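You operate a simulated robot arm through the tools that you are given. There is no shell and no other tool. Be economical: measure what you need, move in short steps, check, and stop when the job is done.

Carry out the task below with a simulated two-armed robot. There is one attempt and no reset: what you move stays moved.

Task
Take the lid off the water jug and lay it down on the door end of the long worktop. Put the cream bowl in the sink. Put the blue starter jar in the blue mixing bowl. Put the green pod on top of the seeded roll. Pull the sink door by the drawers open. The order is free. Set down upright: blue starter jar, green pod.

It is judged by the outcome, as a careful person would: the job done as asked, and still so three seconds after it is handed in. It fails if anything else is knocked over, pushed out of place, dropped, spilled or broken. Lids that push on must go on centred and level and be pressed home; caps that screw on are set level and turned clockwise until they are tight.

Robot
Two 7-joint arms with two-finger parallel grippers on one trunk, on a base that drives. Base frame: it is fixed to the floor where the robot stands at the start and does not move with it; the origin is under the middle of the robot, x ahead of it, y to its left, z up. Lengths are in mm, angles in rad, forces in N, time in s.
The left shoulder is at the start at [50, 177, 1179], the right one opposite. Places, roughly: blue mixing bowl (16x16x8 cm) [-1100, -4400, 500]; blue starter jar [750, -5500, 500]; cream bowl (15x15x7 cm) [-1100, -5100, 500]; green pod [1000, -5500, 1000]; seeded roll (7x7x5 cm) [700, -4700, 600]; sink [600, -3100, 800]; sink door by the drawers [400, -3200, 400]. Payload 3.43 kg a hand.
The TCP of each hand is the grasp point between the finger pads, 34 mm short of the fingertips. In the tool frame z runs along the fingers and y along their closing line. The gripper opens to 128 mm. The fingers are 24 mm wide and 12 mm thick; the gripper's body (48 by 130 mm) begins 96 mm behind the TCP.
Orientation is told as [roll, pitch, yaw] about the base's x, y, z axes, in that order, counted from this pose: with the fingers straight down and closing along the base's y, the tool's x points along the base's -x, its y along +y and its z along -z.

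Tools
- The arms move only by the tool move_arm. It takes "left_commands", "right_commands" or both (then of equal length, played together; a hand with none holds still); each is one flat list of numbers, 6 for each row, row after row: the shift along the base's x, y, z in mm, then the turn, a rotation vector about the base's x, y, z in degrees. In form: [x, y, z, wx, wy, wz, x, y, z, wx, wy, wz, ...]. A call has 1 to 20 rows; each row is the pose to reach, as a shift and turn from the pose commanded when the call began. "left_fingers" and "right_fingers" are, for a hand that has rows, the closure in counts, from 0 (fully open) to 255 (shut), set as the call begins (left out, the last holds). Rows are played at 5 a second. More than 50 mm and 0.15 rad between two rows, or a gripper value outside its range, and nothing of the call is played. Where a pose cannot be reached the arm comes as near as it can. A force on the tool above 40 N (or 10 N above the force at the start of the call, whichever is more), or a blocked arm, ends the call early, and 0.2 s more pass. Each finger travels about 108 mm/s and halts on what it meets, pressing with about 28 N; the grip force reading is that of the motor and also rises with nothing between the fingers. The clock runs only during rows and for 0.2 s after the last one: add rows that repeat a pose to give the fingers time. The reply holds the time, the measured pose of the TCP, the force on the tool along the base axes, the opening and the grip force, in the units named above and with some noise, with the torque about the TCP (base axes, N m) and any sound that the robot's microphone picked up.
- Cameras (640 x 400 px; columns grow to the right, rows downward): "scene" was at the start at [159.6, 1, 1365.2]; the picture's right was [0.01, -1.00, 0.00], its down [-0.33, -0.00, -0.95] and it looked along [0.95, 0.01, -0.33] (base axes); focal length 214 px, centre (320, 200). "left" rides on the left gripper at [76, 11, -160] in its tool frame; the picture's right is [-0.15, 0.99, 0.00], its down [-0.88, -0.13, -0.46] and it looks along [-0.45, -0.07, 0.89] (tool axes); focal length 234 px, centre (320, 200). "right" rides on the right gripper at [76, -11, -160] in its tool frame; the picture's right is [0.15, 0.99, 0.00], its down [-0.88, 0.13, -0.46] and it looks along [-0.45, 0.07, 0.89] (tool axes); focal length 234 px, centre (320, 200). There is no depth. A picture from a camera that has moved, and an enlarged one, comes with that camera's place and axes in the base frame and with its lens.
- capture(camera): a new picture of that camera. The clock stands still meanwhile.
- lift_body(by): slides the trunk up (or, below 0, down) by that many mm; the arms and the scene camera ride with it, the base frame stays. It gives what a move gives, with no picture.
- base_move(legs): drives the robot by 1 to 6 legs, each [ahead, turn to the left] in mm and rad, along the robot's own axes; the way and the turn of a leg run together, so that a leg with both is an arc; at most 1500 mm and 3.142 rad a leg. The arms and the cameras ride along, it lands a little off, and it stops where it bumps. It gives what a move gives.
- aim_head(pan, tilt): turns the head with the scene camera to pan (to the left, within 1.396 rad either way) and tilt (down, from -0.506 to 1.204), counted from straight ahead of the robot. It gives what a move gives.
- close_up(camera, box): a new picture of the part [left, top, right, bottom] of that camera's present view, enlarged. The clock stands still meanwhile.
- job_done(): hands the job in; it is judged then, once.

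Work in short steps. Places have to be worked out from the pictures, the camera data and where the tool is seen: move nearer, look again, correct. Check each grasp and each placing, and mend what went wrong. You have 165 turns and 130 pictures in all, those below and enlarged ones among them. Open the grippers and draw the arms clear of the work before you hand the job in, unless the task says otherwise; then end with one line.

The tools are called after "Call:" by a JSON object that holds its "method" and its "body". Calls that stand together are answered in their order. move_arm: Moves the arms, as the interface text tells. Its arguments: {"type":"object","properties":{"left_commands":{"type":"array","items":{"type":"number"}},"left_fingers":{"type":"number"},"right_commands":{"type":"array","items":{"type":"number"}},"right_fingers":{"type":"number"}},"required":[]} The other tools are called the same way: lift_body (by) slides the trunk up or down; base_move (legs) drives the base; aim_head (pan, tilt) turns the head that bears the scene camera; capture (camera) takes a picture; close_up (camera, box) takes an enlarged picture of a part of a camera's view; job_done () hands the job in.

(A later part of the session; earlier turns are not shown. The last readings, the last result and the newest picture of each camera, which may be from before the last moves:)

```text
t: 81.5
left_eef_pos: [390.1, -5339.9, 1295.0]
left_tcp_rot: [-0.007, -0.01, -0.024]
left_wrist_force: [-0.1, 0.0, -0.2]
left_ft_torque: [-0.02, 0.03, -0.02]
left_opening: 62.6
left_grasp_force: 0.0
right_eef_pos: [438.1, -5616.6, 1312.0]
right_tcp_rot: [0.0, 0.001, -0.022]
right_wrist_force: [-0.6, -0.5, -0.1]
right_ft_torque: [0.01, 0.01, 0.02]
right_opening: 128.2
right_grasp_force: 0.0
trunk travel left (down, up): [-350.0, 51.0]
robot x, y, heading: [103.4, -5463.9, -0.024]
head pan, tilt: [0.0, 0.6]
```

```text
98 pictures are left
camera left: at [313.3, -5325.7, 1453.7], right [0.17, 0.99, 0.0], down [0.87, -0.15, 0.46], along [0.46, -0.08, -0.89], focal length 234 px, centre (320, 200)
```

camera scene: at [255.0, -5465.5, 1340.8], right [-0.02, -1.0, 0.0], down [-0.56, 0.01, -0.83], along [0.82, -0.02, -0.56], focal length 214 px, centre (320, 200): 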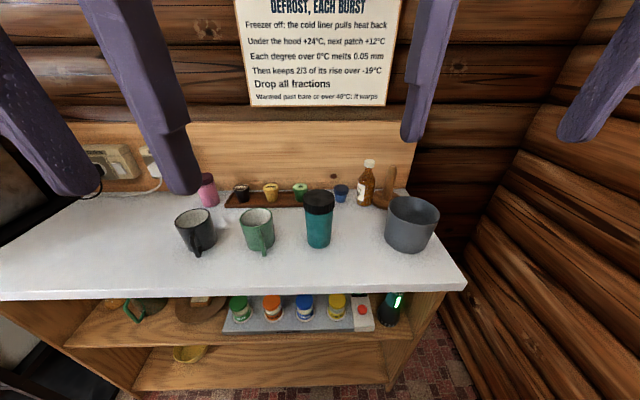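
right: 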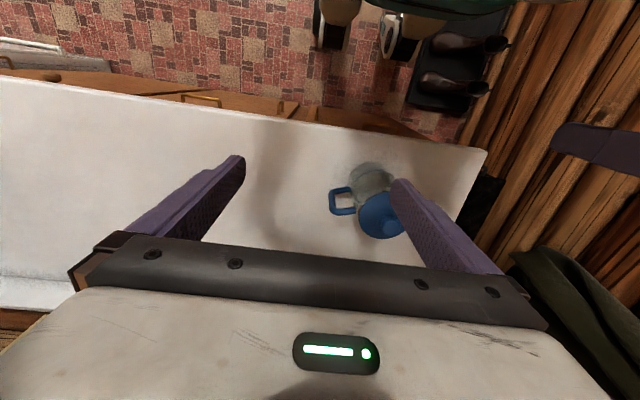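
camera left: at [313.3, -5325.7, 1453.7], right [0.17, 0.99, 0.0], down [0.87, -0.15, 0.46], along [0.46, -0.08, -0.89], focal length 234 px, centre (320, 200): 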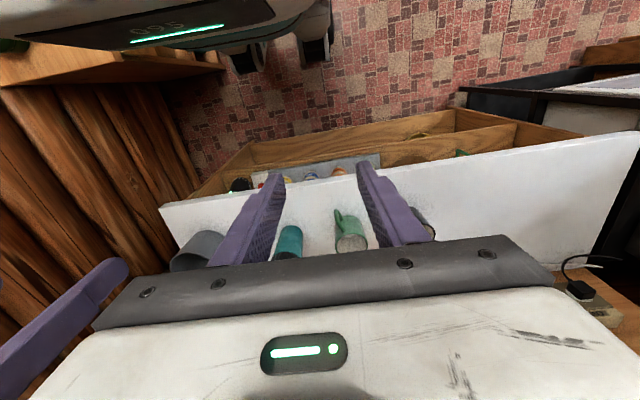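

The pod is at about (884,-5411,949), counter z≈910. I move the base 140 mm closer, then tilt the left tool ~25° and approach above the pod.

Call:
{"method": "base_move", "body": {"legs": [[140, 0.02]]}}

Call:
{"method": "move_arm", "body": {"left_commands": [30, -10, 0, 0, -8, 0, 60, -20, 0, 0, -16, 0, 100, -30, 0, 0, -24, 0, 140, -45, -10, 0, -25, 0, 180, -60, -20, 0, -25, 0, 220, -65, -30, 0, -25, 0, 260, -70, -50, 0, -25, 0, 300, -71, -70, 0, -25, 0, 320, -71, -100, 0, -25, 0], "left_fingers": 100}}

Call:
{"method": "capture", "body": {"camera": "left"}}

Call:
{"method": "capture", "body": {"camera": "scene"}}

```text
t: 82.9
left_eef_pos: [527.1, -5335.7, 1294.8]
left_tcp_rot: [-0.005, -0.009, -0.001]
left_wrist_force: [1.0, 0.3, 0.0]
left_ft_torque: [-0.03, 0.02, -0.03]
left_opening: 62.8
left_grasp_force: 0.0
right_eef_pos: [580.8, -5613.2, 1311.7]
right_tcp_rot: [0.0, -0.001, -0.005]
right_wrist_force: [0.7, 0.4, 0.7]
right_ft_torque: [0.02, 0.05, 0.03]
right_opening: 128.2
right_grasp_force: 0.1
trunk travel left (down, up): [-350.0, 51.0]
robot x, y, heading: [240.0, -5464.8, -0.004]
head pan, tilt: [0.0, 0.6]
```

```text
t: 84.9
left_eef_pos: [848.2, -5405.0, 1193.6]
left_tcp_rot: [-0.004, -0.445, -0.006]
left_wrist_force: [0.7, -0.6, -0.3]
left_ft_torque: [-0.03, 0.0, 0.0]
left_opening: 77.9
left_grasp_force: 0.1
right_eef_pos: [581.2, -5613.7, 1312.2]
right_tcp_rot: [-0.002, 0.0, -0.005]
right_wrist_force: [0.0, -0.3, -0.7]
right_ft_torque: [0.0, 0.02, -0.02]
right_opening: 127.9
right_grasp_force: 0.1
trunk travel left (down, up): [-350.0, 51.0]
robot x, y, heading: [238.9, -5466.1, -0.001]
head pan, tilt: [0.0, 0.6]
```

```text
97 pictures are left
camera left: at [711.4, -5393.5, 1305.0], right [0.14, 0.99, 0.06], down [0.6, -0.13, 0.79], along [0.79, -0.07, -0.61], focal length 234 px, centre (320, 200)
```

left: 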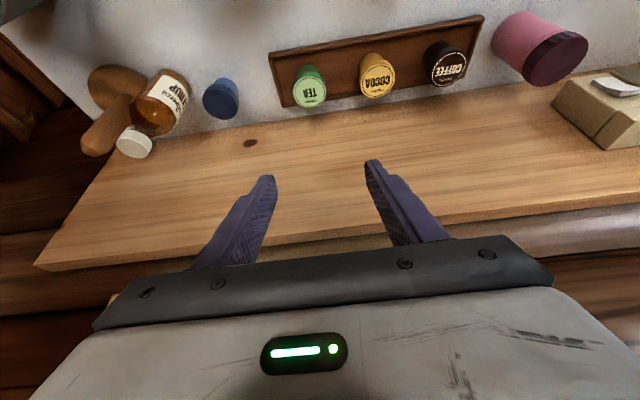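

```text
96 pictures are left
camera scene: at [394.7, -5464.2, 1340.7], right [0.0, -1.0, 0.0], down [-0.57, 0.0, -0.82], along [0.82, 0.0, -0.57], focal length 214 px, centre (320, 200)
```

scene: 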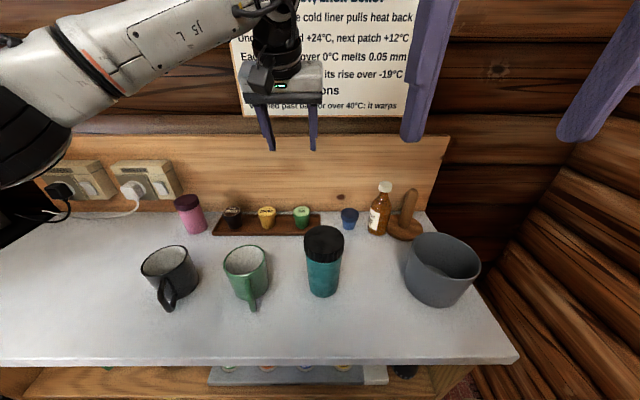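

Pod lid top ≈ (895,-5411,953). Descend to 45 mm above grasp and check alignment.

Call:
{"method": "move_arm", "body": {"left_commands": [10, -3, -45, 0, 0, 0, 20, -6, -90, 0, 0, 0, 22, -6, -135, 0, 0, 0, 25, -6, -180, 0, 0, 0, 27, -6, -205, 0, 0, 0]}}

Call:
{"method": "capture", "body": {"camera": "left"}}

Call:
{"method": "close_up", "body": {"camera": "scene", "box": [200, 100, 400, 260]}}

```text
t: 86.1
left_eef_pos: [873.5, -5412.4, 989.9]
left_tcp_rot: [-0.004, -0.448, -0.004]
left_wrist_force: [0.0, 0.3, -0.9]
left_ft_torque: [0.01, -0.01, -0.02]
left_opening: 78.1
left_grasp_force: 0.0
right_eef_pos: [580.4, -5612.6, 1312.4]
right_tcp_rot: [0.0, -0.001, -0.002]
right_wrist_force: [-0.1, -0.8, -0.6]
right_ft_torque: [0.01, -0.01, 0.02]
right_opening: 127.7
right_grasp_force: 0.1
trunk travel left (down, up): [-350.0, 51.0]
robot x, y, heading: [240.1, -5466.9, -0.002]
head pan, tilt: [0.0, 0.6]
```

```text
95 pictures are left
camera left: at [736.6, -5400.6, 1100.1], right [0.14, 0.99, 0.06], down [0.6, -0.13, 0.79], along [0.79, -0.07, -0.61], focal length 234 px, centre (320, 200)
```

left: 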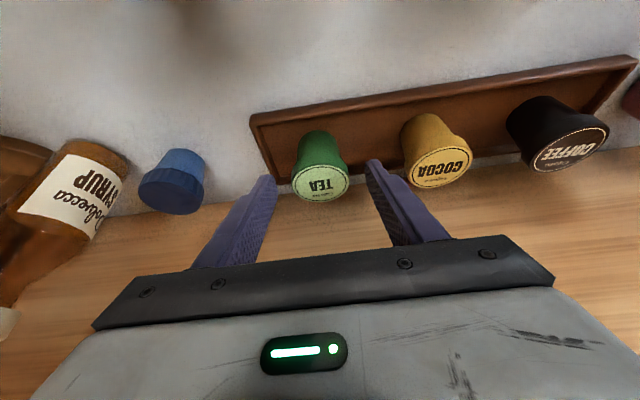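

```text
2.50 times, centred on (300, 180) of scene
camera zoom: at [394.3, -5464.4, 1340.7], right [0.0, -1.0, 0.0], down [-0.57, 0.0, -0.82], along [0.82, 0.0, -0.57], focal length 536 px, centre (370, 250)
```

zoom: 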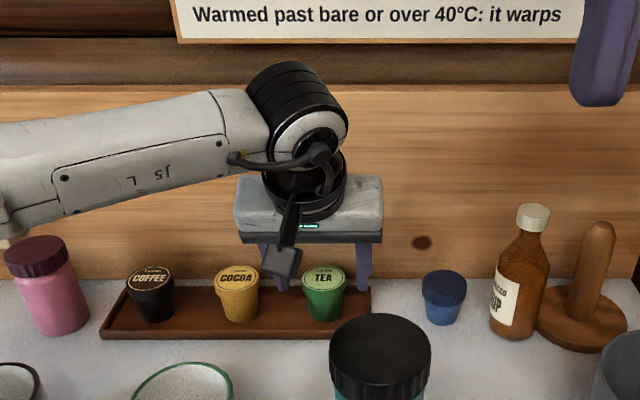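

Aligned laterally. Advance to the grasp (x≈897, z≈943) and close.

Call:
{"method": "move_arm", "body": {"left_commands": [8, 0, -16, 0, 0, 0, 16, 0, -32, 0, 0, 0, 23, 0, -45, 0, 0, 0]}}

Call:
{"method": "capture", "body": {"camera": "left"}}

```text
t: 86.9
left_eef_pos: [890.7, -5416.4, 958.4]
left_tcp_rot: [-0.015, -0.452, -0.005]
left_wrist_force: [-20.9, 8.8, 22.5]
left_ft_torque: [-0.76, 0.6, -0.91]
left_opening: 73.5
left_grasp_force: 0.0
right_eef_pos: [578.2, -5611.0, 1314.4]
right_tcp_rot: [0.001, -0.001, -0.004]
right_wrist_force: [-0.2, -0.1, 0.3]
right_ft_torque: [0.01, 0.06, 0.02]
right_opening: 128.1
right_grasp_force: 0.1
trunk travel left (down, up): [-350.0, 51.0]
robot x, y, heading: [236.2, -5463.9, -0.003]
head pan, tilt: [0.0, 0.6]
stopped in row 3 (left hand): the force on the tool passed its limit (the readings are from after the stop); the commanded pose is now the measured one
```

```text
93 pictures are left
camera left: at [753.9, -5401.5, 1069.0], right [0.14, 0.99, 0.05], down [0.59, -0.13, 0.8], along [0.79, -0.08, -0.6], focal length 234 px, centre (320, 200)
```

left: 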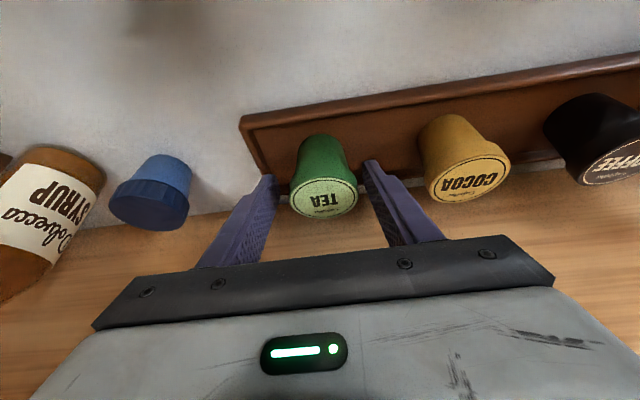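

The tips touched the back plank/tray. I back off a bit, make the tool more upright (tilt ~8°), then descend.

Call:
{"method": "move_arm", "body": {"left_commands": [-6, 4, 20, 0, 0, 0, -6, 4, 25, 0, 8, 0, -4, 4, 25, 0, 17, 0, -2, 4, 25, 0, 17, 0]}}

Call:
{"method": "capture", "body": {"camera": "left"}}

Call:
{"method": "close_up", "body": {"camera": "scene", "box": [200, 100, 400, 260]}}

```text
refused: row 3 steps farther than a row can; nothing moved
```

```text
92 pictures are left
camera left: at [753.9, -5401.5, 1069.0], right [0.14, 0.99, 0.05], down [0.59, -0.13, 0.8], along [0.79, -0.08, -0.6], focal length 234 px, centre (320, 200)
```

left: 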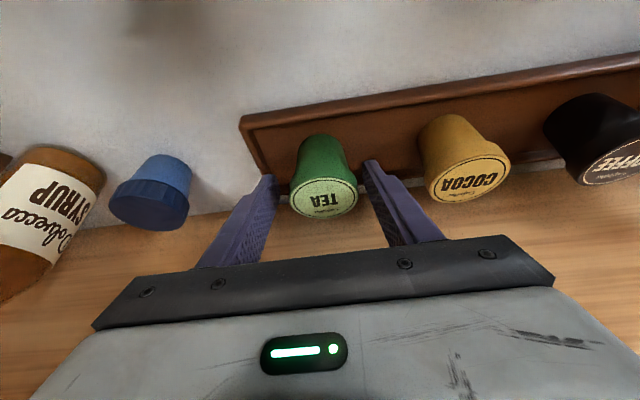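

```text
2.50 times, centred on (300, 180) of scene
camera zoom: at [390.7, -5463.2, 1341.5], right [0.0, -1.0, 0.0], down [-0.56, 0.0, -0.83], along [0.83, 0.0, -0.56], focal length 536 px, centre (370, 250)
```

zoom: 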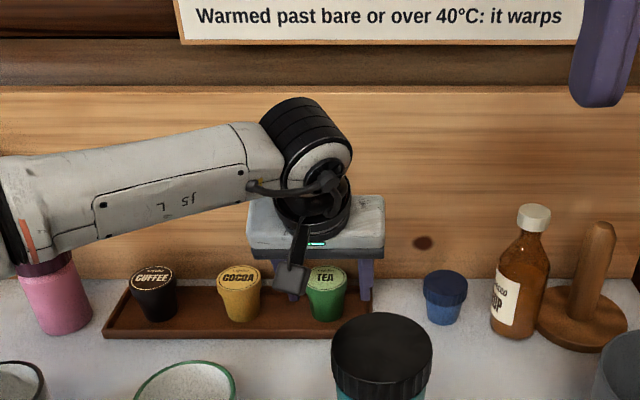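

Rotation step too big; repeat with smaller steps.

Call:
{"method": "move_arm", "body": {"left_commands": [-6, 4, 20, 0, 0, 0, -6, 4, 25, 0, 6, 0, -4, 4, 25, 0, 12, 0, -2, 4, 25, 0, 17, 0, -2, 4, 25, 0, 17, 0]}}

Call:
{"method": "capture", "body": {"camera": "left"}}

```text
t: 88.1
left_eef_pos: [891.3, -5412.0, 977.7]
left_tcp_rot: [-0.012, -0.15, -0.006]
left_wrist_force: [0.9, -0.2, -1.1]
left_ft_torque: [-0.02, 0.01, 0.0]
left_opening: 77.6
left_grasp_force: 0.0
right_eef_pos: [580.5, -5611.1, 1312.3]
right_tcp_rot: [0.0, 0.0, -0.003]
right_wrist_force: [-0.5, -0.2, 0.4]
right_ft_torque: [0.0, 0.02, 0.01]
right_opening: 127.8
right_grasp_force: 0.1
trunk travel left (down, up): [-350.0, 51.0]
robot x, y, heading: [238.9, -5466.5, -0.007]
head pan, tilt: [0.0, 0.6]
```

```text
90 pictures are left
camera left: at [793.0, -5397.7, 1124.3], right [0.15, 0.99, 0.01], down [0.8, -0.13, 0.58], along [0.58, -0.08, -0.81], focal length 234 px, centre (320, 200)
```

left: 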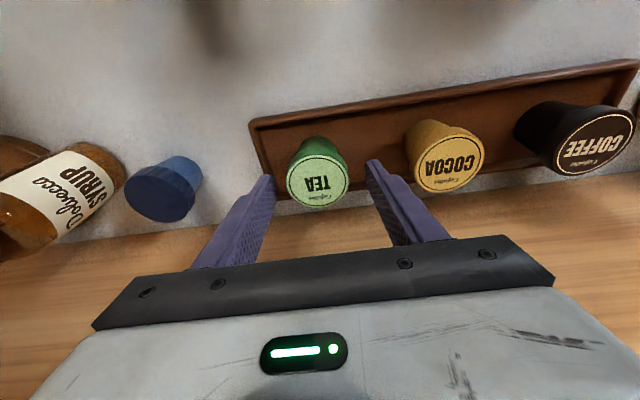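

Lid at ≈(894,-5414). Descend 34 mm and close.

Call:
{"method": "move_arm", "body": {"left_commands": [1, -2, -15, 0, 0, 0, 1, -2, -27, 0, 0, 0, 1, -2, -34, 0, 0, 0]}}

Call:
{"method": "move_arm", "body": {"left_commands": [0, 0, 0, 0, 0, 0, 0, 0, 0, 0, 0, 0, 0, 0, 0, 0, 0, 0, 0, 0, 0, 0, 0, 0], "left_fingers": 255}}

Call:
{"method": "capture", "body": {"camera": "left"}}

```text
t: 88.9
left_eef_pos: [892.4, -5414.8, 959.2]
left_tcp_rot: [-0.023, -0.164, -0.004]
left_wrist_force: [-15.4, 4.0, 19.2]
left_ft_torque: [-0.71, 0.62, -0.78]
left_opening: 74.9
left_grasp_force: 0.1
right_eef_pos: [576.4, -5610.7, 1312.8]
right_tcp_rot: [-0.001, -0.004, -0.001]
right_wrist_force: [-0.3, -0.3, 0.5]
right_ft_torque: [-0.01, 0.01, 0.02]
right_opening: 128.1
right_grasp_force: 0.1
trunk travel left (down, up): [-350.0, 51.0]
robot x, y, heading: [237.3, -5463.4, -0.001]
head pan, tilt: [0.0, 0.6]
stopped in row 3 (left hand): the force on the tool passed its limit (the readings are from after the stop); the commanded pose is now the measured one
```

```text
t: 89.9
left_eef_pos: [895.7, -5412.9, 954.6]
left_tcp_rot: [-0.017, -0.167, 0.002]
left_wrist_force: [1.4, 2.9, 10.8]
left_ft_torque: [0.24, 0.15, -0.03]
left_opening: 49.0
left_grasp_force: 28.2
right_eef_pos: [579.0, -5610.9, 1313.0]
right_tcp_rot: [0.0, -0.002, -0.002]
right_wrist_force: [-0.3, 0.1, 0.2]
right_ft_torque: [0.01, -0.01, 0.0]
right_opening: 128.0
right_grasp_force: 0.1
trunk travel left (down, up): [-350.0, 51.0]
robot x, y, heading: [240.5, -5464.3, -0.006]
head pan, tilt: [0.0, 0.6]
```

```text
89 pictures are left
camera left: at [795.1, -5397.7, 1098.8], right [0.15, 0.99, 0.01], down [0.79, -0.12, 0.6], along [0.59, -0.08, -0.8], focal length 234 px, centre (320, 200)
```

left: 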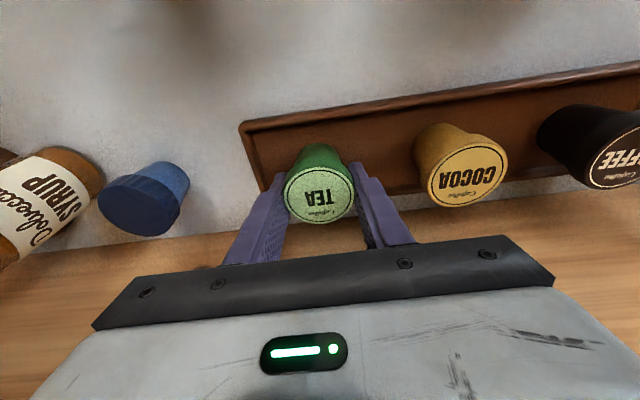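

Pod gripped (49 mm). Lift and check.

Call:
{"method": "move_arm", "body": {"left_commands": [0, 0, 5, 0, 0, 0, 0, 0, 30, 0, 0, 0, 0, 0, 70, 0, 0, 0, 0, 0, 110, 0, 0, 0, 0, 0, 150, 0, 0, 0, 0, 0, 190, 0, 0, 0]}}

Call:
{"method": "capture", "body": {"camera": "scene"}}

Call:
{"method": "capture", "body": {"camera": "left"}}

```text
t: 91.3
left_eef_pos: [878.6, -5408.3, 1138.0]
left_tcp_rot: [-0.02, -0.164, -0.002]
left_wrist_force: [0.3, 0.1, -0.1]
left_ft_torque: [0.02, 0.02, 0.01]
left_opening: 49.1
left_grasp_force: 27.8
left hand out of reach, approached as far as the arm can: row 5, 6
right_eef_pos: [580.5, -5612.8, 1312.6]
right_tcp_rot: [0.003, -0.002, -0.002]
right_wrist_force: [-0.4, -0.8, -0.5]
right_ft_torque: [0.02, -0.02, 0.03]
right_opening: 127.9
right_grasp_force: 0.0
trunk travel left (down, up): [-350.0, 51.0]
robot x, y, heading: [238.7, -5462.8, 0.001]
head pan, tilt: [0.0, 0.6]
```

```text
88 pictures are left
camera scene: at [393.1, -5464.6, 1340.8], right [0.0, -1.0, 0.0], down [-0.56, 0.0, -0.83], along [0.83, 0.0, -0.56], focal length 214 px, centre (320, 200)
```

scene: 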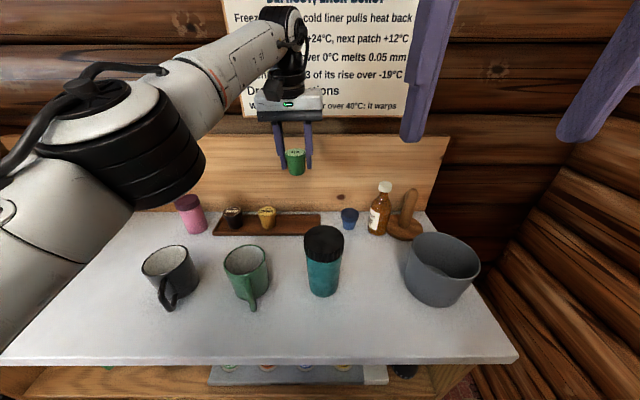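

```text
87 pictures are left
camera left: at [778.6, -5393.9, 1283.3], right [0.15, 0.99, 0.01], down [0.79, -0.12, 0.6], along [0.59, -0.08, -0.8], focal length 234 px, centre (320, 200)
```

left: 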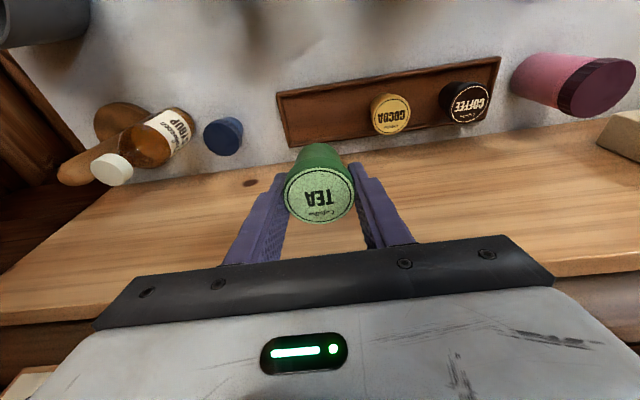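

Pod held upright. Retract the arm up and back, keeping the tilt.

Call:
{"method": "move_arm", "body": {"left_commands": [-45, 5, 10, 0, 0, 0, -90, 10, 30, 0, 0, 0, -130, 20, 50, 0, 0, 0, -170, 30, 70, 0, 0, 0, -210, 40, 90, 0, 0, 0, -250, 50, 110, 0, 0, 0, -290, 60, 130, 0, 0, 0, -330, 70, 140, 0, 0, 0, -360, 75, 145, 0, 0, 0]}}

Call:
{"method": "base_move", "body": {"legs": [[-180, 0], [0, 1.57], [530, 0], [0, -1.57], [170, 0]]}}

Call:
{"method": "aim_head", "body": {"pan": 0.2, "tilt": 0.7}}

Call:
{"method": "capture", "body": {"camera": "scene"}}

```text
t: 93.3
left_eef_pos: [518.5, -5333.6, 1284.4]
left_tcp_rot: [-0.02, -0.164, -0.002]
left_wrist_force: [-0.2, -0.4, 0.2]
left_ft_torque: [-0.02, 0.02, 0.04]
left_opening: 49.4
left_grasp_force: 27.7
right_eef_pos: [579.3, -5612.9, 1312.6]
right_tcp_rot: [-0.001, -0.003, -0.002]
right_wrist_force: [-0.6, -0.4, -0.1]
right_ft_torque: [0.02, 0.01, -0.01]
right_opening: 128.2
right_grasp_force: 0.0
trunk travel left (down, up): [-350.0, 51.0]
robot x, y, heading: [238.1, -5462.4, 0.001]
head pan, tilt: [0.0, 0.6]
```

```text
t: 106.2
left_eef_pos: [498.2, -4791.1, 1284.2]
left_tcp_rot: [-0.019, -0.164, 0.02]
left_wrist_force: [0.4, 0.5, 0.3]
left_ft_torque: [0.0, 0.02, -0.01]
left_opening: 49.2
left_grasp_force: 28.0
right_eef_pos: [566.1, -5067.1, 1312.2]
right_tcp_rot: [-0.001, 0.001, 0.021]
right_wrist_force: [0.5, 0.0, 0.3]
right_ft_torque: [0.0, 0.03, 0.02]
right_opening: 128.2
right_grasp_force: 0.0
trunk travel left (down, up): [-350.0, 51.0]
robot x, y, heading: [219.0, -4925.2, 0.02]
head pan, tilt: [0.0, 0.6]
```

```text
t: 106.9
left_eef_pos: [497.9, -4791.3, 1283.6]
left_tcp_rot: [-0.019, -0.164, 0.02]
left_wrist_force: [0.9, 0.6, -0.6]
left_ft_torque: [-0.01, 0.0, 0.0]
left_opening: 49.1
left_grasp_force: 28.1
right_eef_pos: [566.5, -5068.7, 1310.9]
right_tcp_rot: [-0.001, -0.002, 0.021]
right_wrist_force: [0.6, 0.0, -0.9]
right_ft_torque: [0.03, 0.01, 0.01]
right_opening: 128.1
right_grasp_force: 0.0
trunk travel left (down, up): [-350.0, 51.0]
robot x, y, heading: [220.2, -4927.1, 0.018]
head pan, tilt: [0.201, 0.7]
```

```text
86 pictures are left
camera scene: at [369.8, -4907.2, 1332.1], right [0.22, -0.98, 0.0], down [-0.63, -0.14, -0.77], along [0.75, 0.17, -0.64], focal length 214 px, centre (320, 200)
```

scene: 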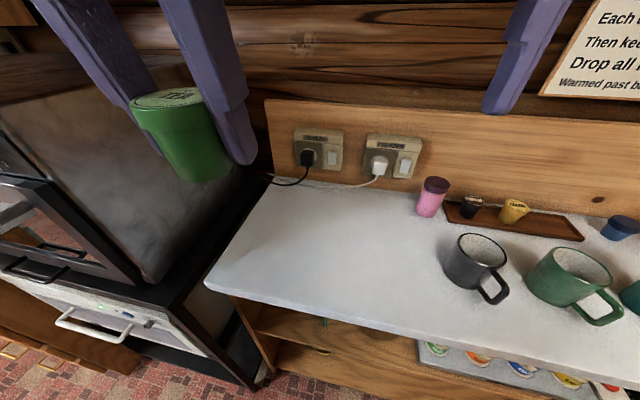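

Free counter area on the left. Move the pod above (650,-4815) and lower it.

Call:
{"method": "move_arm", "body": {"left_commands": [45, -5, -15, 0, 0, 0, 85, -12, -40, 0, 0, 0, 120, -20, -70, 0, 0, 0, 152, -24, -105, 0, 0, 0, 152, -24, -150, 0, 0, 0, 152, -24, -195, 0, 0, 0, 152, -24, -240, 0, 0, 0, 152, -24, -285, 0, 0, 0]}}

Call:
{"method": "move_arm", "body": {"left_commands": [0, 0, -15, 0, 0, 0, 0, 0, -28, 0, 0, 0, 0, 0, -38, 0, 0, 0, 0, 0, -46, 0, 0, 0, 0, 0, -52, 0, 0, 0, 0, 0, -58, 0, 0, 0, 0, 0, -64, 0, 0, 0]}}

Call:
{"method": "close_up", "body": {"camera": "scene", "box": [200, 100, 460, 300]}}

```text
t: 108.1
left_eef_pos: [628.1, -4820.2, 1239.2]
left_tcp_rot: [-0.013, -0.405, 0.024]
left_wrist_force: [0.4, 0.2, 0.7]
left_ft_torque: [-0.02, 0.0, 0.02]
left_opening: 49.5
left_grasp_force: 28.1
right_eef_pos: [544.1, -5076.0, 1316.6]
right_tcp_rot: [0.009, -0.018, 0.019]
right_wrist_force: [0.3, 0.9, -0.2]
right_ft_torque: [0.02, 0.0, -0.03]
right_opening: 128.0
right_grasp_force: 0.1
trunk travel left (down, up): [-350.0, 51.0]
robot x, y, heading: [220.3, -4927.1, 0.028]
head pan, tilt: [0.201, 0.7]
stopped in row 5 (left hand): the arm was blocked; the commanded pose is now the measured one
```

```text
t: 109.7
left_eef_pos: [623.4, -4830.9, 1233.1]
left_tcp_rot: [0.003, -0.551, 0.007]
left_wrist_force: [0.4, -0.3, 0.2]
left_ft_torque: [-0.02, -0.03, 0.02]
left_opening: 49.1
left_grasp_force: 27.1
right_eef_pos: [541.5, -5084.7, 1315.5]
right_tcp_rot: [0.015, -0.021, 0.021]
right_wrist_force: [0.3, 0.8, -0.6]
right_ft_torque: [0.04, 0.01, -0.03]
right_opening: 127.8
right_grasp_force: 0.1
trunk travel left (down, up): [-350.0, 51.0]
robot x, y, heading: [220.2, -4929.1, 0.026]
head pan, tilt: [0.201, 0.7]
stopped in row 7 (left hand): the arm was blocked; the commanded pose is now the measured one
```

```text
2.00 times, centred on (330, 200) of scene
camera zoom: at [344.9, -4922.6, 1334.0], right [0.23, -0.97, -0.01], down [-0.61, -0.13, -0.78], along [0.76, 0.18, -0.63], focal length 429 px, centre (300, 200)
```

zoom: 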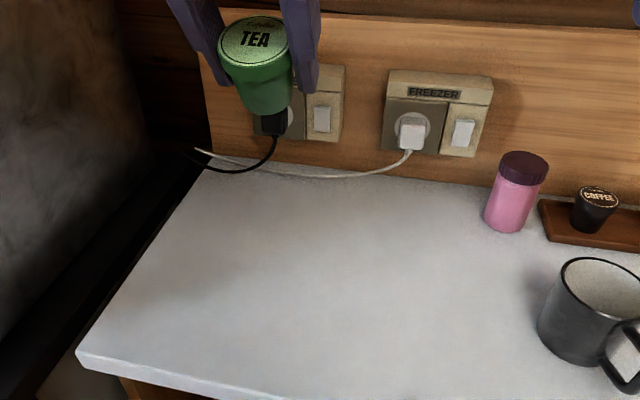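

The left arm's elbow is blocked, probably against the oven. I back out the way I came and check.

Call:
{"method": "move_arm", "body": {"left_commands": [-5, 10, 10, 0, 7, 0, -25, 15, 20, 0, 14, 0, -55, 20, 35, 0, 21, 0, -85, 28, 45, 0, 22, 0, -125, 33, 50, 0, 22, 0]}}

Call:
{"method": "aim_head", "body": {"pan": 0.9, "tilt": 0.6}}

Call:
{"method": "capture", "body": {"camera": "scene"}}

```text
t: 110.9
left_eef_pos: [520.6, -4780.3, 1264.4]
left_tcp_rot: [-0.011, -0.119, 0.019]
left_wrist_force: [-0.1, 0.0, -0.3]
left_ft_torque: [-0.03, -0.04, 0.02]
left_opening: 48.9
left_grasp_force: 27.9
right_eef_pos: [563.5, -5068.4, 1311.6]
right_tcp_rot: [-0.001, -0.003, 0.019]
right_wrist_force: [-1.0, -0.4, -0.2]
right_ft_torque: [0.01, -0.03, -0.01]
right_opening: 128.0
right_grasp_force: 0.1
trunk travel left (down, up): [-350.0, 51.0]
robot x, y, heading: [218.1, -4924.6, 0.023]
head pan, tilt: [0.201, 0.7]
```

```text
t: 112.0
left_eef_pos: [520.4, -4781.5, 1264.2]
left_tcp_rot: [-0.01, -0.121, 0.017]
left_wrist_force: [-0.3, -1.2, -0.7]
left_ft_torque: [0.01, -0.01, -0.01]
left_opening: 49.0
left_grasp_force: 28.2
right_eef_pos: [564.5, -5068.3, 1312.7]
right_tcp_rot: [0.002, -0.002, 0.017]
right_wrist_force: [0.1, 0.7, -0.3]
right_ft_torque: [-0.01, 0.0, -0.01]
right_opening: 127.9
right_grasp_force: 0.0
trunk travel left (down, up): [-350.0, 51.0]
robot x, y, heading: [217.8, -4922.7, 0.02]
head pan, tilt: [0.901, 0.6]
```

```text
84 pictures are left
camera scene: at [339.0, -4854.4, 1340.7], right [0.8, -0.6, 0.0], down [-0.34, -0.45, -0.83], along [0.5, 0.66, -0.57], focal length 214 px, centre (320, 200)
```

scene: 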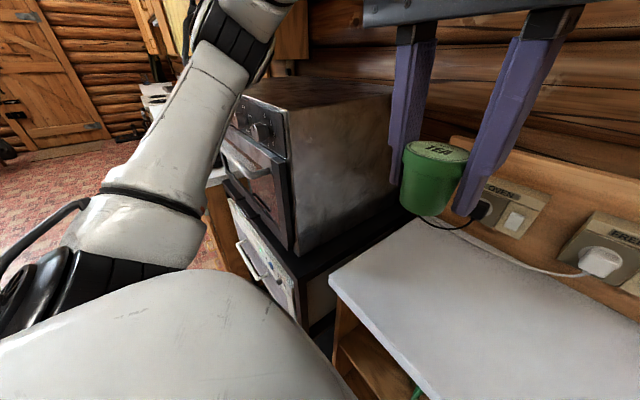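

The oven is tall (top ≈1270) and undisturbed. I shift the base ~170 mm to the right so the left elbow clears, then set the pod down on the counter.

Call:
{"method": "base_move", "body": {"legs": [[-180, 0], [0, -1.585], [170, 0], [0, 1.565], [190, 0]]}}

Call:
{"method": "aim_head", "body": {"pan": 0.3, "tilt": 0.7}}

Call:
{"method": "capture", "body": {"camera": "scene"}}

```text
t: 123.3
left_eef_pos: [538.7, -4967.4, 1265.1]
left_tcp_rot: [-0.011, -0.121, -0.017]
left_wrist_force: [0.3, 0.2, 1.3]
left_ft_torque: [0.01, 0.03, -0.03]
left_opening: 49.2
left_grasp_force: 27.8
right_eef_pos: [572.0, -5257.0, 1312.5]
right_tcp_rot: [0.002, 0.001, -0.015]
right_wrist_force: [0.1, 0.5, -0.2]
right_ft_torque: [-0.01, 0.02, 0.01]
right_opening: 128.0
right_grasp_force: 0.0
trunk travel left (down, up): [-350.0, 51.0]
robot x, y, heading: [231.9, -5105.1, -0.01]
head pan, tilt: [0.901, 0.6]
```

```text
t: 124.3
left_eef_pos: [539.7, -4967.9, 1265.5]
left_tcp_rot: [-0.012, -0.122, -0.015]
left_wrist_force: [0.3, 0.3, 0.5]
left_ft_torque: [-0.02, 0.0, 0.01]
left_opening: 49.1
left_grasp_force: 27.5
right_eef_pos: [572.3, -5258.3, 1312.0]
right_tcp_rot: [0.0, -0.001, -0.014]
right_wrist_force: [-0.1, -0.2, 0.8]
right_ft_torque: [-0.01, 0.03, 0.0]
right_opening: 128.0
right_grasp_force: 0.1
trunk travel left (down, up): [-350.0, 51.0]
robot x, y, heading: [232.3, -5103.4, -0.011]
head pan, tilt: [0.3, 0.7]
```

```text
83 pictures are left
camera scene: at [380.0, -5080.0, 1332.1], right [0.29, -0.96, 0.0], down [-0.62, -0.18, -0.77], along [0.73, 0.22, -0.64], focal length 214 px, centre (320, 200)
```

scene: 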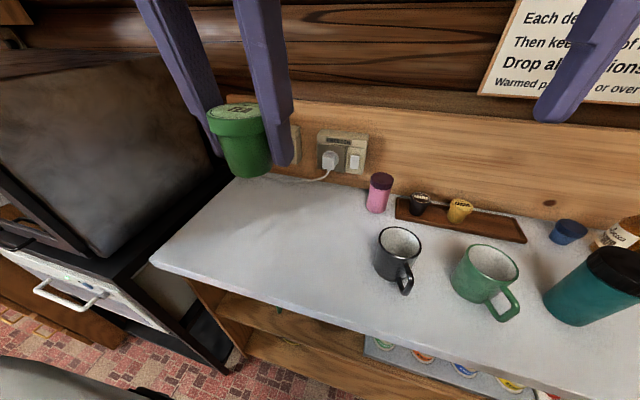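

Now lower the pod to (640,-4940).

Call:
{"method": "move_arm", "body": {"left_commands": [30, 10, -20, 0, -2.4, 0, 60, 20, -45, 0, -2.4, 0, 90, 28, -80, 0, -2.4, 0, 100, 28, -120, 0, -2.4, 0, 100, 28, -165, 0, -2.4, 0, 100, 28, -210, 0, -2.4, 0, 100, 28, -255, 0, -2.4, 0, 100, 28, -295, 0, -2.4, 0]}}

Call:
{"method": "capture", "body": {"camera": "scene"}}

```text
t: 126.2
left_eef_pos: [638.3, -4940.0, 970.0]
left_tcp_rot: [-0.013, -0.164, -0.017]
left_wrist_force: [-0.4, 0.2, -0.3]
left_ft_torque: [-0.01, 0.02, -0.02]
left_opening: 49.3
left_grasp_force: 27.9
right_eef_pos: [573.0, -5257.0, 1311.7]
right_tcp_rot: [-0.001, -0.002, -0.014]
right_wrist_force: [0.6, -0.2, 0.9]
right_ft_torque: [0.02, 0.03, -0.01]
right_opening: 128.0
right_grasp_force: 0.0
trunk travel left (down, up): [-350.0, 51.0]
robot x, y, heading: [233.4, -5101.9, -0.017]
head pan, tilt: [0.3, 0.7]
```

```text
82 pictures are left
camera scene: at [380.2, -5079.9, 1332.1], right [0.29, -0.96, 0.0], down [-0.62, -0.18, -0.76], along [0.73, 0.22, -0.64], focal length 214 px, centre (320, 200)
```

scene: 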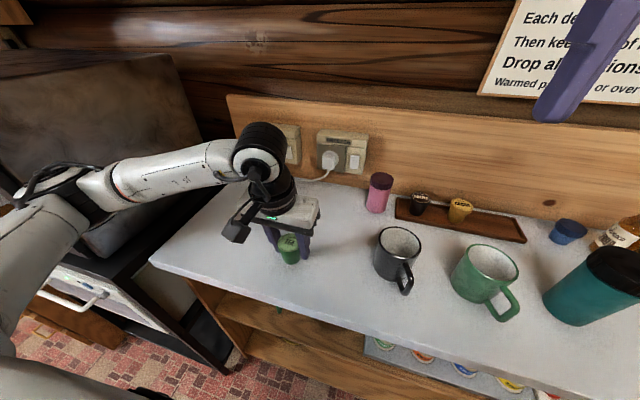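

Good. Lower gently to contact.

Call:
{"method": "move_arm", "body": {"left_commands": [0, 0, -10, 0, 0, 0, 0, 0, -16, 0, 0, 0, 0, 0, -21, 0, 0, 0, 0, 0, -26, 0, 0, 0, 0, 0, -31, 0, 0, 0, 0, 0, -36, 0, 0, 0, 0, 0, -41, 0, 0, 0]}}

```text
t: 127.4
left_eef_pos: [640.9, -4940.7, 946.2]
left_tcp_rot: [-0.013, -0.178, -0.015]
left_wrist_force: [-6.0, -0.6, 16.2]
left_ft_torque: [0.32, 0.38, 0.09]
left_opening: 49.4
left_grasp_force: 28.3
right_eef_pos: [570.7, -5257.4, 1312.4]
right_tcp_rot: [0.002, -0.005, -0.013]
right_wrist_force: [0.9, 1.2, 0.4]
right_ft_torque: [-0.02, 0.03, -0.03]
right_opening: 128.2
right_grasp_force: 0.0
trunk travel left (down, up): [-350.0, 51.0]
robot x, y, heading: [231.4, -5100.5, -0.013]
head pan, tilt: [0.3, 0.7]
stopped in row 6 (left hand): the force on the tool passed its limit (the readings are from after the stop); the commanded pose is now the measured one
```

Contact. Release, rise, and tuck the left arm.

Call:
{"method": "move_arm", "body": {"left_commands": [0, 0, 1, 0, 0, 0, 0, 0, 1, 0, 0, 0, 0, 0, 1, 0, 0, 0], "left_fingers": 120}}

Call:
{"method": "move_arm", "body": {"left_commands": [0, 0, 20, 0, 0, 0, 0, 0, 60, 0, 0, 0, 0, 0, 105, 0, 5, 0, 0, 0, 150, 0, 10, 0, 0, 0, 195, 0, 10, 0, 0, 0, 240, 0, 10, 0, -25, -10, 280, 0, 10, 0, -60, -20, 310, 0, 10, 0, -95, -35, 330, 0, 10, 0, -135, -50, 345, 0, 10, 0, -170, -55, 350, 0, 10, 0, -200, -60, 350, 0, 10, 0]}}

Call:
{"method": "capture", "body": {"camera": "scene"}}

```text
t: 128.2
left_eef_pos: [639.7, -4941.9, 945.8]
left_tcp_rot: [-0.013, -0.177, -0.015]
left_wrist_force: [-1.2, -11.1, 14.0]
left_ft_torque: [0.02, 0.11, 0.07]
left_opening: 61.3
left_grasp_force: 0.0
right_eef_pos: [569.6, -5260.4, 1311.7]
right_tcp_rot: [0.003, -0.002, -0.015]
right_wrist_force: [-0.8, -0.4, -1.2]
right_ft_torque: [-0.02, -0.04, -0.02]
right_opening: 128.0
right_grasp_force: 0.1
trunk travel left (down, up): [-350.0, 51.0]
robot x, y, heading: [232.3, -5102.7, -0.012]
head pan, tilt: [0.3, 0.7]
```

```text
t: 130.6
left_eef_pos: [480.5, -4992.3, 1295.3]
left_tcp_rot: [-0.019, 0.004, 0.022]
left_wrist_force: [0.1, 9.8, -5.9]
left_ft_torque: [-1.55, -0.21, -0.12]
left_opening: 67.7
left_grasp_force: 0.0
right_eef_pos: [571.2, -5257.1, 1313.0]
right_tcp_rot: [0.002, -0.002, -0.013]
right_wrist_force: [0.8, -0.5, -0.1]
right_ft_torque: [0.03, -0.01, -0.03]
right_opening: 128.0
right_grasp_force: 0.2
trunk travel left (down, up): [-350.0, 51.0]
robot x, y, heading: [234.7, -5106.0, -0.012]
head pan, tilt: [0.3, 0.7]
stopped in row 12 (left hand): the force on the tool passed its limit (the readings are from after the stop); the commanded pose is now the measured one
```

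```text
81 pictures are left
camera scene: at [381.7, -5082.0, 1333.8], right [0.26, -0.97, 0.0], down [-0.61, -0.16, -0.78], along [0.75, 0.2, -0.63], focal length 214 px, centre (320, 200)
```

scene: 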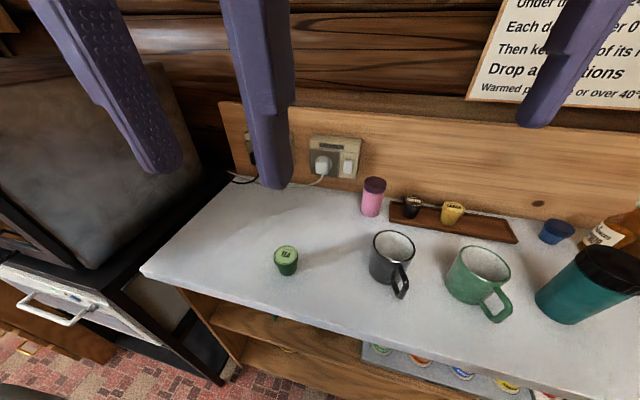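

The pod stands upright on the counter. The left gripper brushed the head, so I move it away a little, then shift the base left to y≈-4850.

Call:
{"method": "move_arm", "body": {"left_commands": [10, 15, 0, 0, 0, 0, 15, 30, 0, 0, 0, 0]}}

Call:
{"method": "base_move", "body": {"legs": [[-180, 0], [0, 1.582], [256, 0], [0, -1.57], [175, 0]]}}

Call:
{"method": "lift_body", "body": {"by": -180}}

Call:
{"method": "aim_head", "body": {"pan": 0.1, "tilt": 0.7}}

Call:
{"method": "capture", "body": {"camera": "scene"}}

```text
t: 131.2
left_eef_pos: [494.7, -4961.8, 1294.7]
left_tcp_rot: [-0.02, 0.002, 0.021]
left_wrist_force: [0.6, 0.1, 0.3]
left_ft_torque: [-0.04, 0.01, 0.0]
left_opening: 67.5
left_grasp_force: 0.0
right_eef_pos: [571.7, -5257.9, 1312.8]
right_tcp_rot: [0.001, 0.0, -0.015]
right_wrist_force: [-0.6, -0.7, -0.1]
right_ft_torque: [-0.01, 0.04, 0.01]
right_opening: 127.6
right_grasp_force: 0.1
trunk travel left (down, up): [-350.0, 51.0]
robot x, y, heading: [232.7, -5100.1, -0.007]
head pan, tilt: [0.3, 0.7]
```

```text
t: 143.0
left_eef_pos: [484.7, -4698.2, 1294.5]
left_tcp_rot: [-0.02, 0.003, 0.037]
left_wrist_force: [0.3, -0.2, -0.5]
left_ft_torque: [0.04, -0.01, 0.0]
left_opening: 67.6
left_grasp_force: 0.0
right_eef_pos: [565.8, -4992.2, 1311.9]
right_tcp_rot: [0.001, -0.001, 0.0]
right_wrist_force: [0.8, -0.3, -0.2]
right_ft_torque: [-0.01, 0.07, 0.01]
right_opening: 128.1
right_grasp_force: 0.0
trunk travel left (down, up): [-350.0, 51.0]
robot x, y, heading: [222.1, -4843.5, 0.009]
head pan, tilt: [0.3, 0.7]
```

```text
t: 145.0
left_eef_pos: [479.7, -4697.7, 1117.0]
left_tcp_rot: [-0.018, -0.005, 0.038]
left_wrist_force: [0.0, -0.8, 0.8]
left_ft_torque: [-0.01, 0.0, -0.02]
left_opening: 67.6
left_grasp_force: 0.1
right_eef_pos: [560.9, -4991.4, 1133.4]
right_tcp_rot: [0.002, -0.007, 0.003]
right_wrist_force: [-0.5, -0.5, 0.1]
right_ft_torque: [0.03, -0.03, 0.0]
right_opening: 128.0
right_grasp_force: 0.0
trunk travel left (down, up): [-170.0, 231.0]
robot x, y, heading: [221.8, -4844.0, 0.009]
head pan, tilt: [0.3, 0.7]
```

```text
t: 145.7
left_eef_pos: [479.4, -4698.0, 1115.8]
left_tcp_rot: [-0.02, -0.004, 0.039]
left_wrist_force: [0.6, 0.6, 0.3]
left_ft_torque: [0.04, -0.02, 0.01]
left_opening: 67.7
left_grasp_force: 0.0
right_eef_pos: [562.0, -4992.4, 1133.9]
right_tcp_rot: [0.002, -0.007, 0.003]
right_wrist_force: [-1.0, -0.3, -0.3]
right_ft_torque: [0.0, 0.0, 0.0]
right_opening: 128.0
right_grasp_force: 0.1
trunk travel left (down, up): [-170.0, 231.0]
robot x, y, heading: [221.0, -4840.4, 0.008]
head pan, tilt: [0.099, 0.7]
```

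```text
80 pictures are left
camera scene: at [369.8, -4834.4, 1152.8], right [0.11, -0.99, 0.0], down [-0.64, -0.07, -0.77], along [0.76, 0.08, -0.64], focal length 214 px, centre (320, 200)
```

scene: 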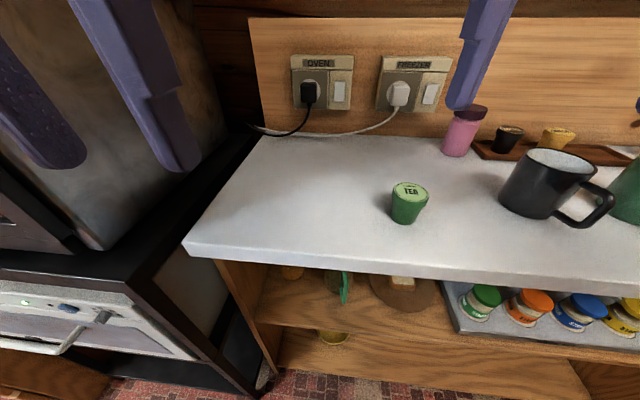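

Pod ≈(642,-4943). I now rotate the right tool to point forward, 25° below horizontal with yaw +20°, ending above and short of the pod.

Call:
{"method": "move_arm", "body": {"right_commands": [5, 5, 0, 1.26, -7.1, 2, 10, 5, 0, 2.5, -14.3, 4, 10, 10, 0, 3.8, -21.4, 5.9, 10, 10, 0, 5, -28.6, 7.9, 10, 10, 0, 6.3, -35.7, 9.9, 10, 15, -10, 7.6, -42.9, 11.9, 5, 15, -30, 8.8, -50, 13.8, 0, 15, -60, 10.1, -57.2, 15.8, -7, 15, -90, 11.34, -64.3, 17.8, -7, 15, -100, 11.34, -64.3, 17.8], "right_fingers": 90}}

Call:
{"method": "capture", "body": {"camera": "right"}}

Call:
{"method": "capture", "body": {"camera": "scene"}}

```text
t: 147.9
left_eef_pos: [480.1, -4698.6, 1116.7]
left_tcp_rot: [-0.02, -0.004, 0.037]
left_wrist_force: [-0.7, 0.9, -0.2]
left_ft_torque: [-0.03, 0.01, -0.03]
left_opening: 67.7
left_grasp_force: 0.1
right_eef_pos: [586.0, -4963.0, 1090.7]
right_tcp_rot: [-0.009, -1.142, 0.361]
right_wrist_force: [-0.1, -0.1, -0.3]
right_ft_torque: [0.0, 0.0, 0.02]
right_opening: 83.0
right_grasp_force: 0.1
right hand out of reach, approached as far as the arm can: row 9, 10
trunk travel left (down, up): [-170.0, 231.0]
robot x, y, heading: [225.0, -4843.4, 0.009]
head pan, tilt: [0.099, 0.7]
```

```text
79 pictures are left
camera right: at [424.7, -5034.2, 1089.5], right [-0.4, 0.91, -0.14], down [-0.09, 0.11, 0.99], along [0.91, 0.41, 0.04], focal length 234 px, centre (320, 200)
```

right: 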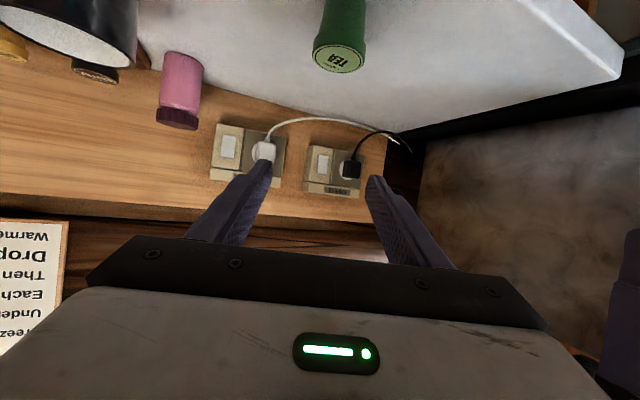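

```text
78 pictures are left
camera scene: at [369.8, -4834.3, 1153.0], right [0.11, -0.99, 0.0], down [-0.64, -0.07, -0.77], along [0.76, 0.08, -0.64], focal length 214 px, centre (320, 200)
```

scene: 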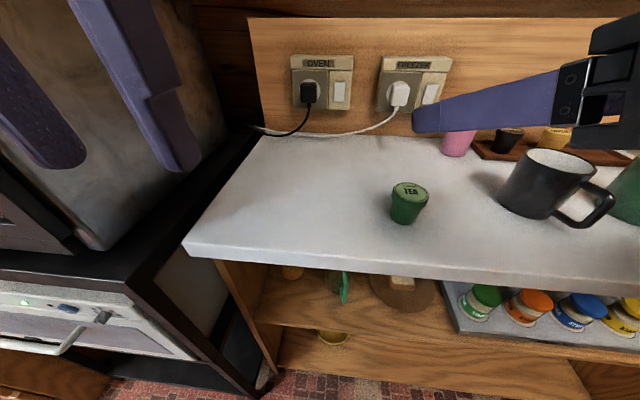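

The arm is too cramped; I back the base 120 mm and then bring the hand down toward the pod.

Call:
{"method": "base_move", "body": {"legs": [[-130, 0]]}}

Call:
{"method": "move_arm", "body": {"right_commands": [30, 0, -25, 0, 0, 0, 60, -5, -50, 0, 0, 0, 85, -5, -75, 0, 0, 0, 95, -8, -100, 0, 0, 0]}}

Call:
{"method": "capture", "body": {"camera": "right"}}

Call:
{"method": "capture", "body": {"camera": "scene"}}

```text
t: 149.2
left_eef_pos: [353.8, -4698.7, 1114.2]
left_tcp_rot: [-0.019, 0.002, 0.035]
left_wrist_force: [-0.2, 0.1, 0.1]
left_ft_torque: [-0.01, -0.02, 0.0]
left_opening: 67.7
left_grasp_force: 0.2
right_eef_pos: [460.9, -4963.6, 1090.1]
right_tcp_rot: [-0.004, -1.134, 0.352]
right_wrist_force: [-1.5, 0.3, 0.2]
right_ft_torque: [-0.01, -0.02, 0.01]
right_opening: 82.8
right_grasp_force: 0.1
trunk travel left (down, up): [-170.0, 231.0]
robot x, y, heading: [95.7, -4844.0, 0.001]
head pan, tilt: [0.099, 0.7]
```

```text
t: 150.2
left_eef_pos: [355.0, -4699.4, 1114.3]
left_tcp_rot: [-0.02, 0.001, 0.035]
left_wrist_force: [-0.4, 0.5, -0.5]
left_ft_torque: [-0.01, -0.02, 0.02]
left_opening: 67.8
left_grasp_force: 0.1
right_eef_pos: [556.0, -4972.2, 988.7]
right_tcp_rot: [-0.003, -1.136, 0.354]
right_wrist_force: [-0.1, 0.0, 0.1]
right_ft_torque: [-0.01, 0.0, -0.01]
right_opening: 82.6
right_grasp_force: 0.0
trunk travel left (down, up): [-170.0, 231.0]
robot x, y, heading: [95.1, -4843.2, 0.002]
head pan, tilt: [0.099, 0.7]
```

```text
77 pictures are left
camera right: at [394.2, -5043.6, 987.7], right [-0.4, 0.91, -0.13], down [-0.08, 0.11, 0.99], along [0.91, 0.4, 0.03], focal length 234 px, centre (320, 200)
```

right: 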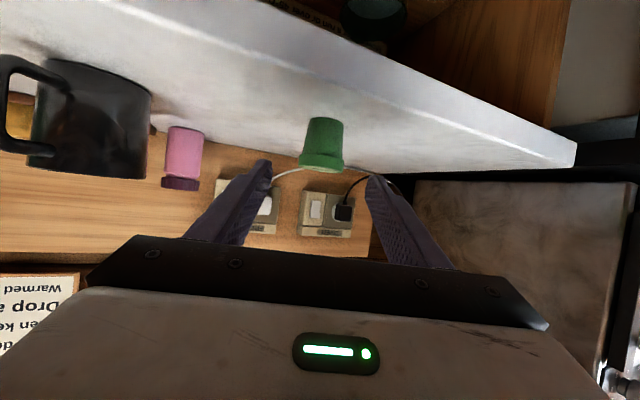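

```text
76 pictures are left
camera scene: at [244.8, -4835.3, 1152.1], right [0.1, -0.99, 0.0], down [-0.64, -0.07, -0.76], along [0.76, 0.08, -0.64], focal length 214 px, centre (320, 200)
```

scene: 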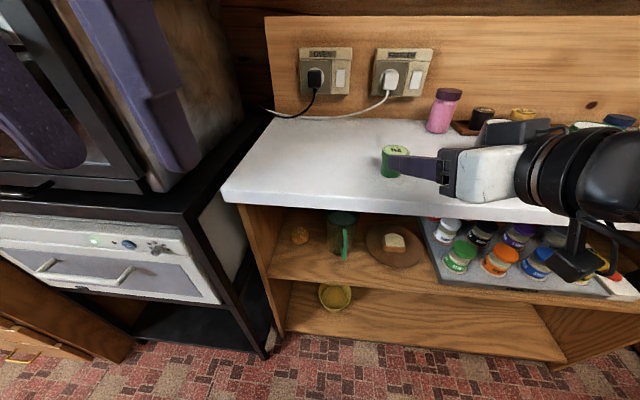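

Right camera agrees: pod at (642,-4941), lid z≈950. Advance along the tool axis and grip.

Call:
{"method": "move_arm", "body": {"right_commands": [22, 8, -11, 0, 0, 0, 44, 16, -22, 0, 0, 0, 65, 24, -33, 0, 0, 0, 85, 31, -42, 0, 0, 0]}}

Call:
{"method": "capture", "body": {"camera": "right"}}

```text
t: 151.2
left_eef_pos: [355.4, -4699.0, 1114.2]
left_tcp_rot: [-0.02, 0.003, 0.036]
left_wrist_force: [-0.3, -0.3, 0.4]
left_ft_torque: [-0.02, 0.02, -0.02]
left_opening: 67.8
left_grasp_force: 0.1
right_eef_pos: [640.3, -4941.3, 946.9]
right_tcp_rot: [-0.004, -1.135, 0.351]
right_wrist_force: [0.0, 0.4, 0.4]
right_ft_torque: [-0.01, -0.03, 0.02]
right_opening: 83.1
right_grasp_force: 0.0
trunk travel left (down, up): [-170.0, 231.0]
robot x, y, heading: [92.9, -4844.6, 0.004]
head pan, tilt: [0.099, 0.7]
```

```text
75 pictures are left
camera right: at [478.1, -5012.0, 946.6], right [-0.4, 0.91, -0.13], down [-0.08, 0.11, 0.99], along [0.91, 0.4, 0.03], focal length 234 px, centre (320, 200)
```

right: 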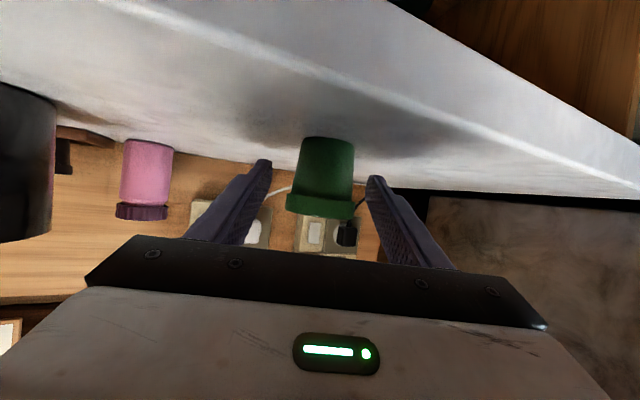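

Raise 6 mm to centre on the lid band, then close and lift.

Call:
{"method": "move_arm", "body": {"right_commands": [0, 0, 6, 0, 0, 0, 0, 0, 6, 0, 0, 0]}}

Call:
{"method": "move_arm", "body": {"right_commands": [0, 0, 0, 0, 0, 0, 0, 0, 0, 0, 0, 0, 0, 0, 0, 0, 0, 0, 0, 0, 0, 0, 0, 0], "right_fingers": 255}}

Call:
{"method": "move_arm", "body": {"right_commands": [0, 0, 10, 0, 0, 0, 0, 0, 30, 0, 0, 0, 0, 0, 60, 0, 0, 0]}}

Call:
{"method": "capture", "body": {"camera": "right"}}

Call:
{"method": "capture", "body": {"camera": "scene"}}

```text
t: 151.8
left_eef_pos: [354.5, -4698.2, 1114.0]
left_tcp_rot: [-0.02, 0.003, 0.034]
left_wrist_force: [-0.7, -0.7, -0.6]
left_ft_torque: [-0.03, 0.0, 0.03]
left_opening: 67.6
left_grasp_force: 0.0
right_eef_pos: [640.4, -4941.1, 952.8]
right_tcp_rot: [-0.004, -1.134, 0.351]
right_wrist_force: [0.1, 0.5, 0.0]
right_ft_torque: [0.01, 0.0, 0.03]
right_opening: 82.5
right_grasp_force: 0.1
trunk travel left (down, up): [-170.0, 231.0]
robot x, y, heading: [91.9, -4844.6, 0.006]
head pan, tilt: [0.099, 0.7]
```

```text
t: 152.8
left_eef_pos: [354.0, -4699.1, 1115.4]
left_tcp_rot: [-0.02, 0.001, 0.035]
left_wrist_force: [-0.1, 0.1, -0.7]
left_ft_torque: [0.02, 0.0, -0.02]
left_opening: 67.7
left_grasp_force: 0.0
right_eef_pos: [639.1, -4942.3, 954.6]
right_tcp_rot: [-0.004, -1.134, 0.352]
right_wrist_force: [0.0, 1.1, 1.9]
right_ft_torque: [0.02, 0.04, -0.02]
right_opening: 49.5
right_grasp_force: 27.5
trunk travel left (down, up): [-170.0, 231.0]
robot x, y, heading: [94.7, -4850.5, 0.007]
head pan, tilt: [0.099, 0.7]
```

```text
t: 153.6
left_eef_pos: [355.5, -4700.2, 1114.4]
left_tcp_rot: [-0.018, 0.001, 0.035]
left_wrist_force: [0.2, 0.3, -0.1]
left_ft_torque: [0.0, -0.01, -0.02]
left_opening: 68.0
left_grasp_force: 0.0
right_eef_pos: [640.0, -4940.9, 1012.4]
right_tcp_rot: [-0.004, -1.135, 0.353]
right_wrist_force: [0.5, 0.3, 0.4]
right_ft_torque: [0.02, 0.02, -0.02]
right_opening: 49.5
right_grasp_force: 28.8
trunk travel left (down, up): [-170.0, 231.0]
robot x, y, heading: [96.8, -4848.9, 0.004]
head pan, tilt: [0.099, 0.7]
```

```text
74 pictures are left
camera right: at [478.8, -5012.6, 1011.9], right [-0.4, 0.91, -0.13], down [-0.08, 0.11, 0.99], along [0.91, 0.4, 0.03], focal length 234 px, centre (320, 200)
```

right: 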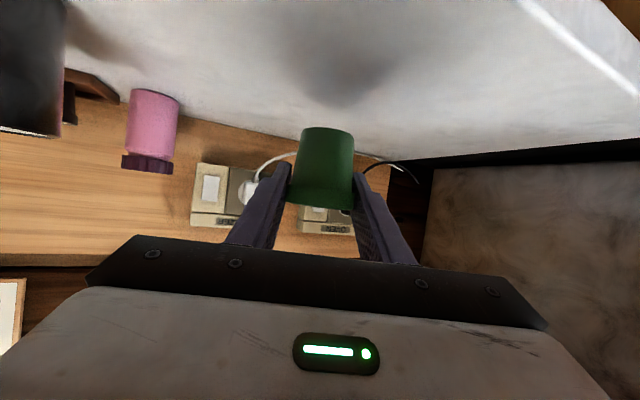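

```text
73 pictures are left
camera scene: at [244.7, -4835.1, 1152.1], right [0.1, -0.99, 0.0], down [-0.64, -0.07, -0.77], along [0.76, 0.08, -0.64], focal length 214 px, centre (320, 200)
```

scene: 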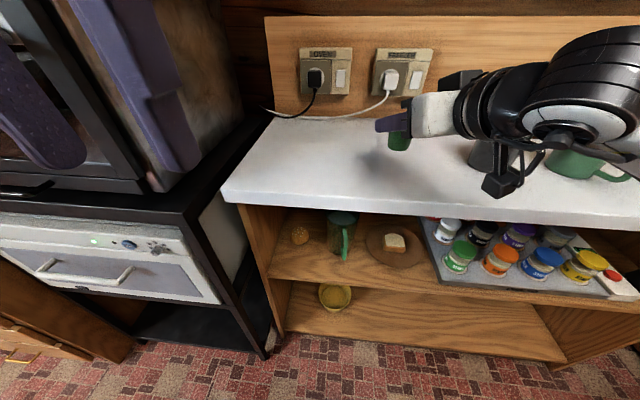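

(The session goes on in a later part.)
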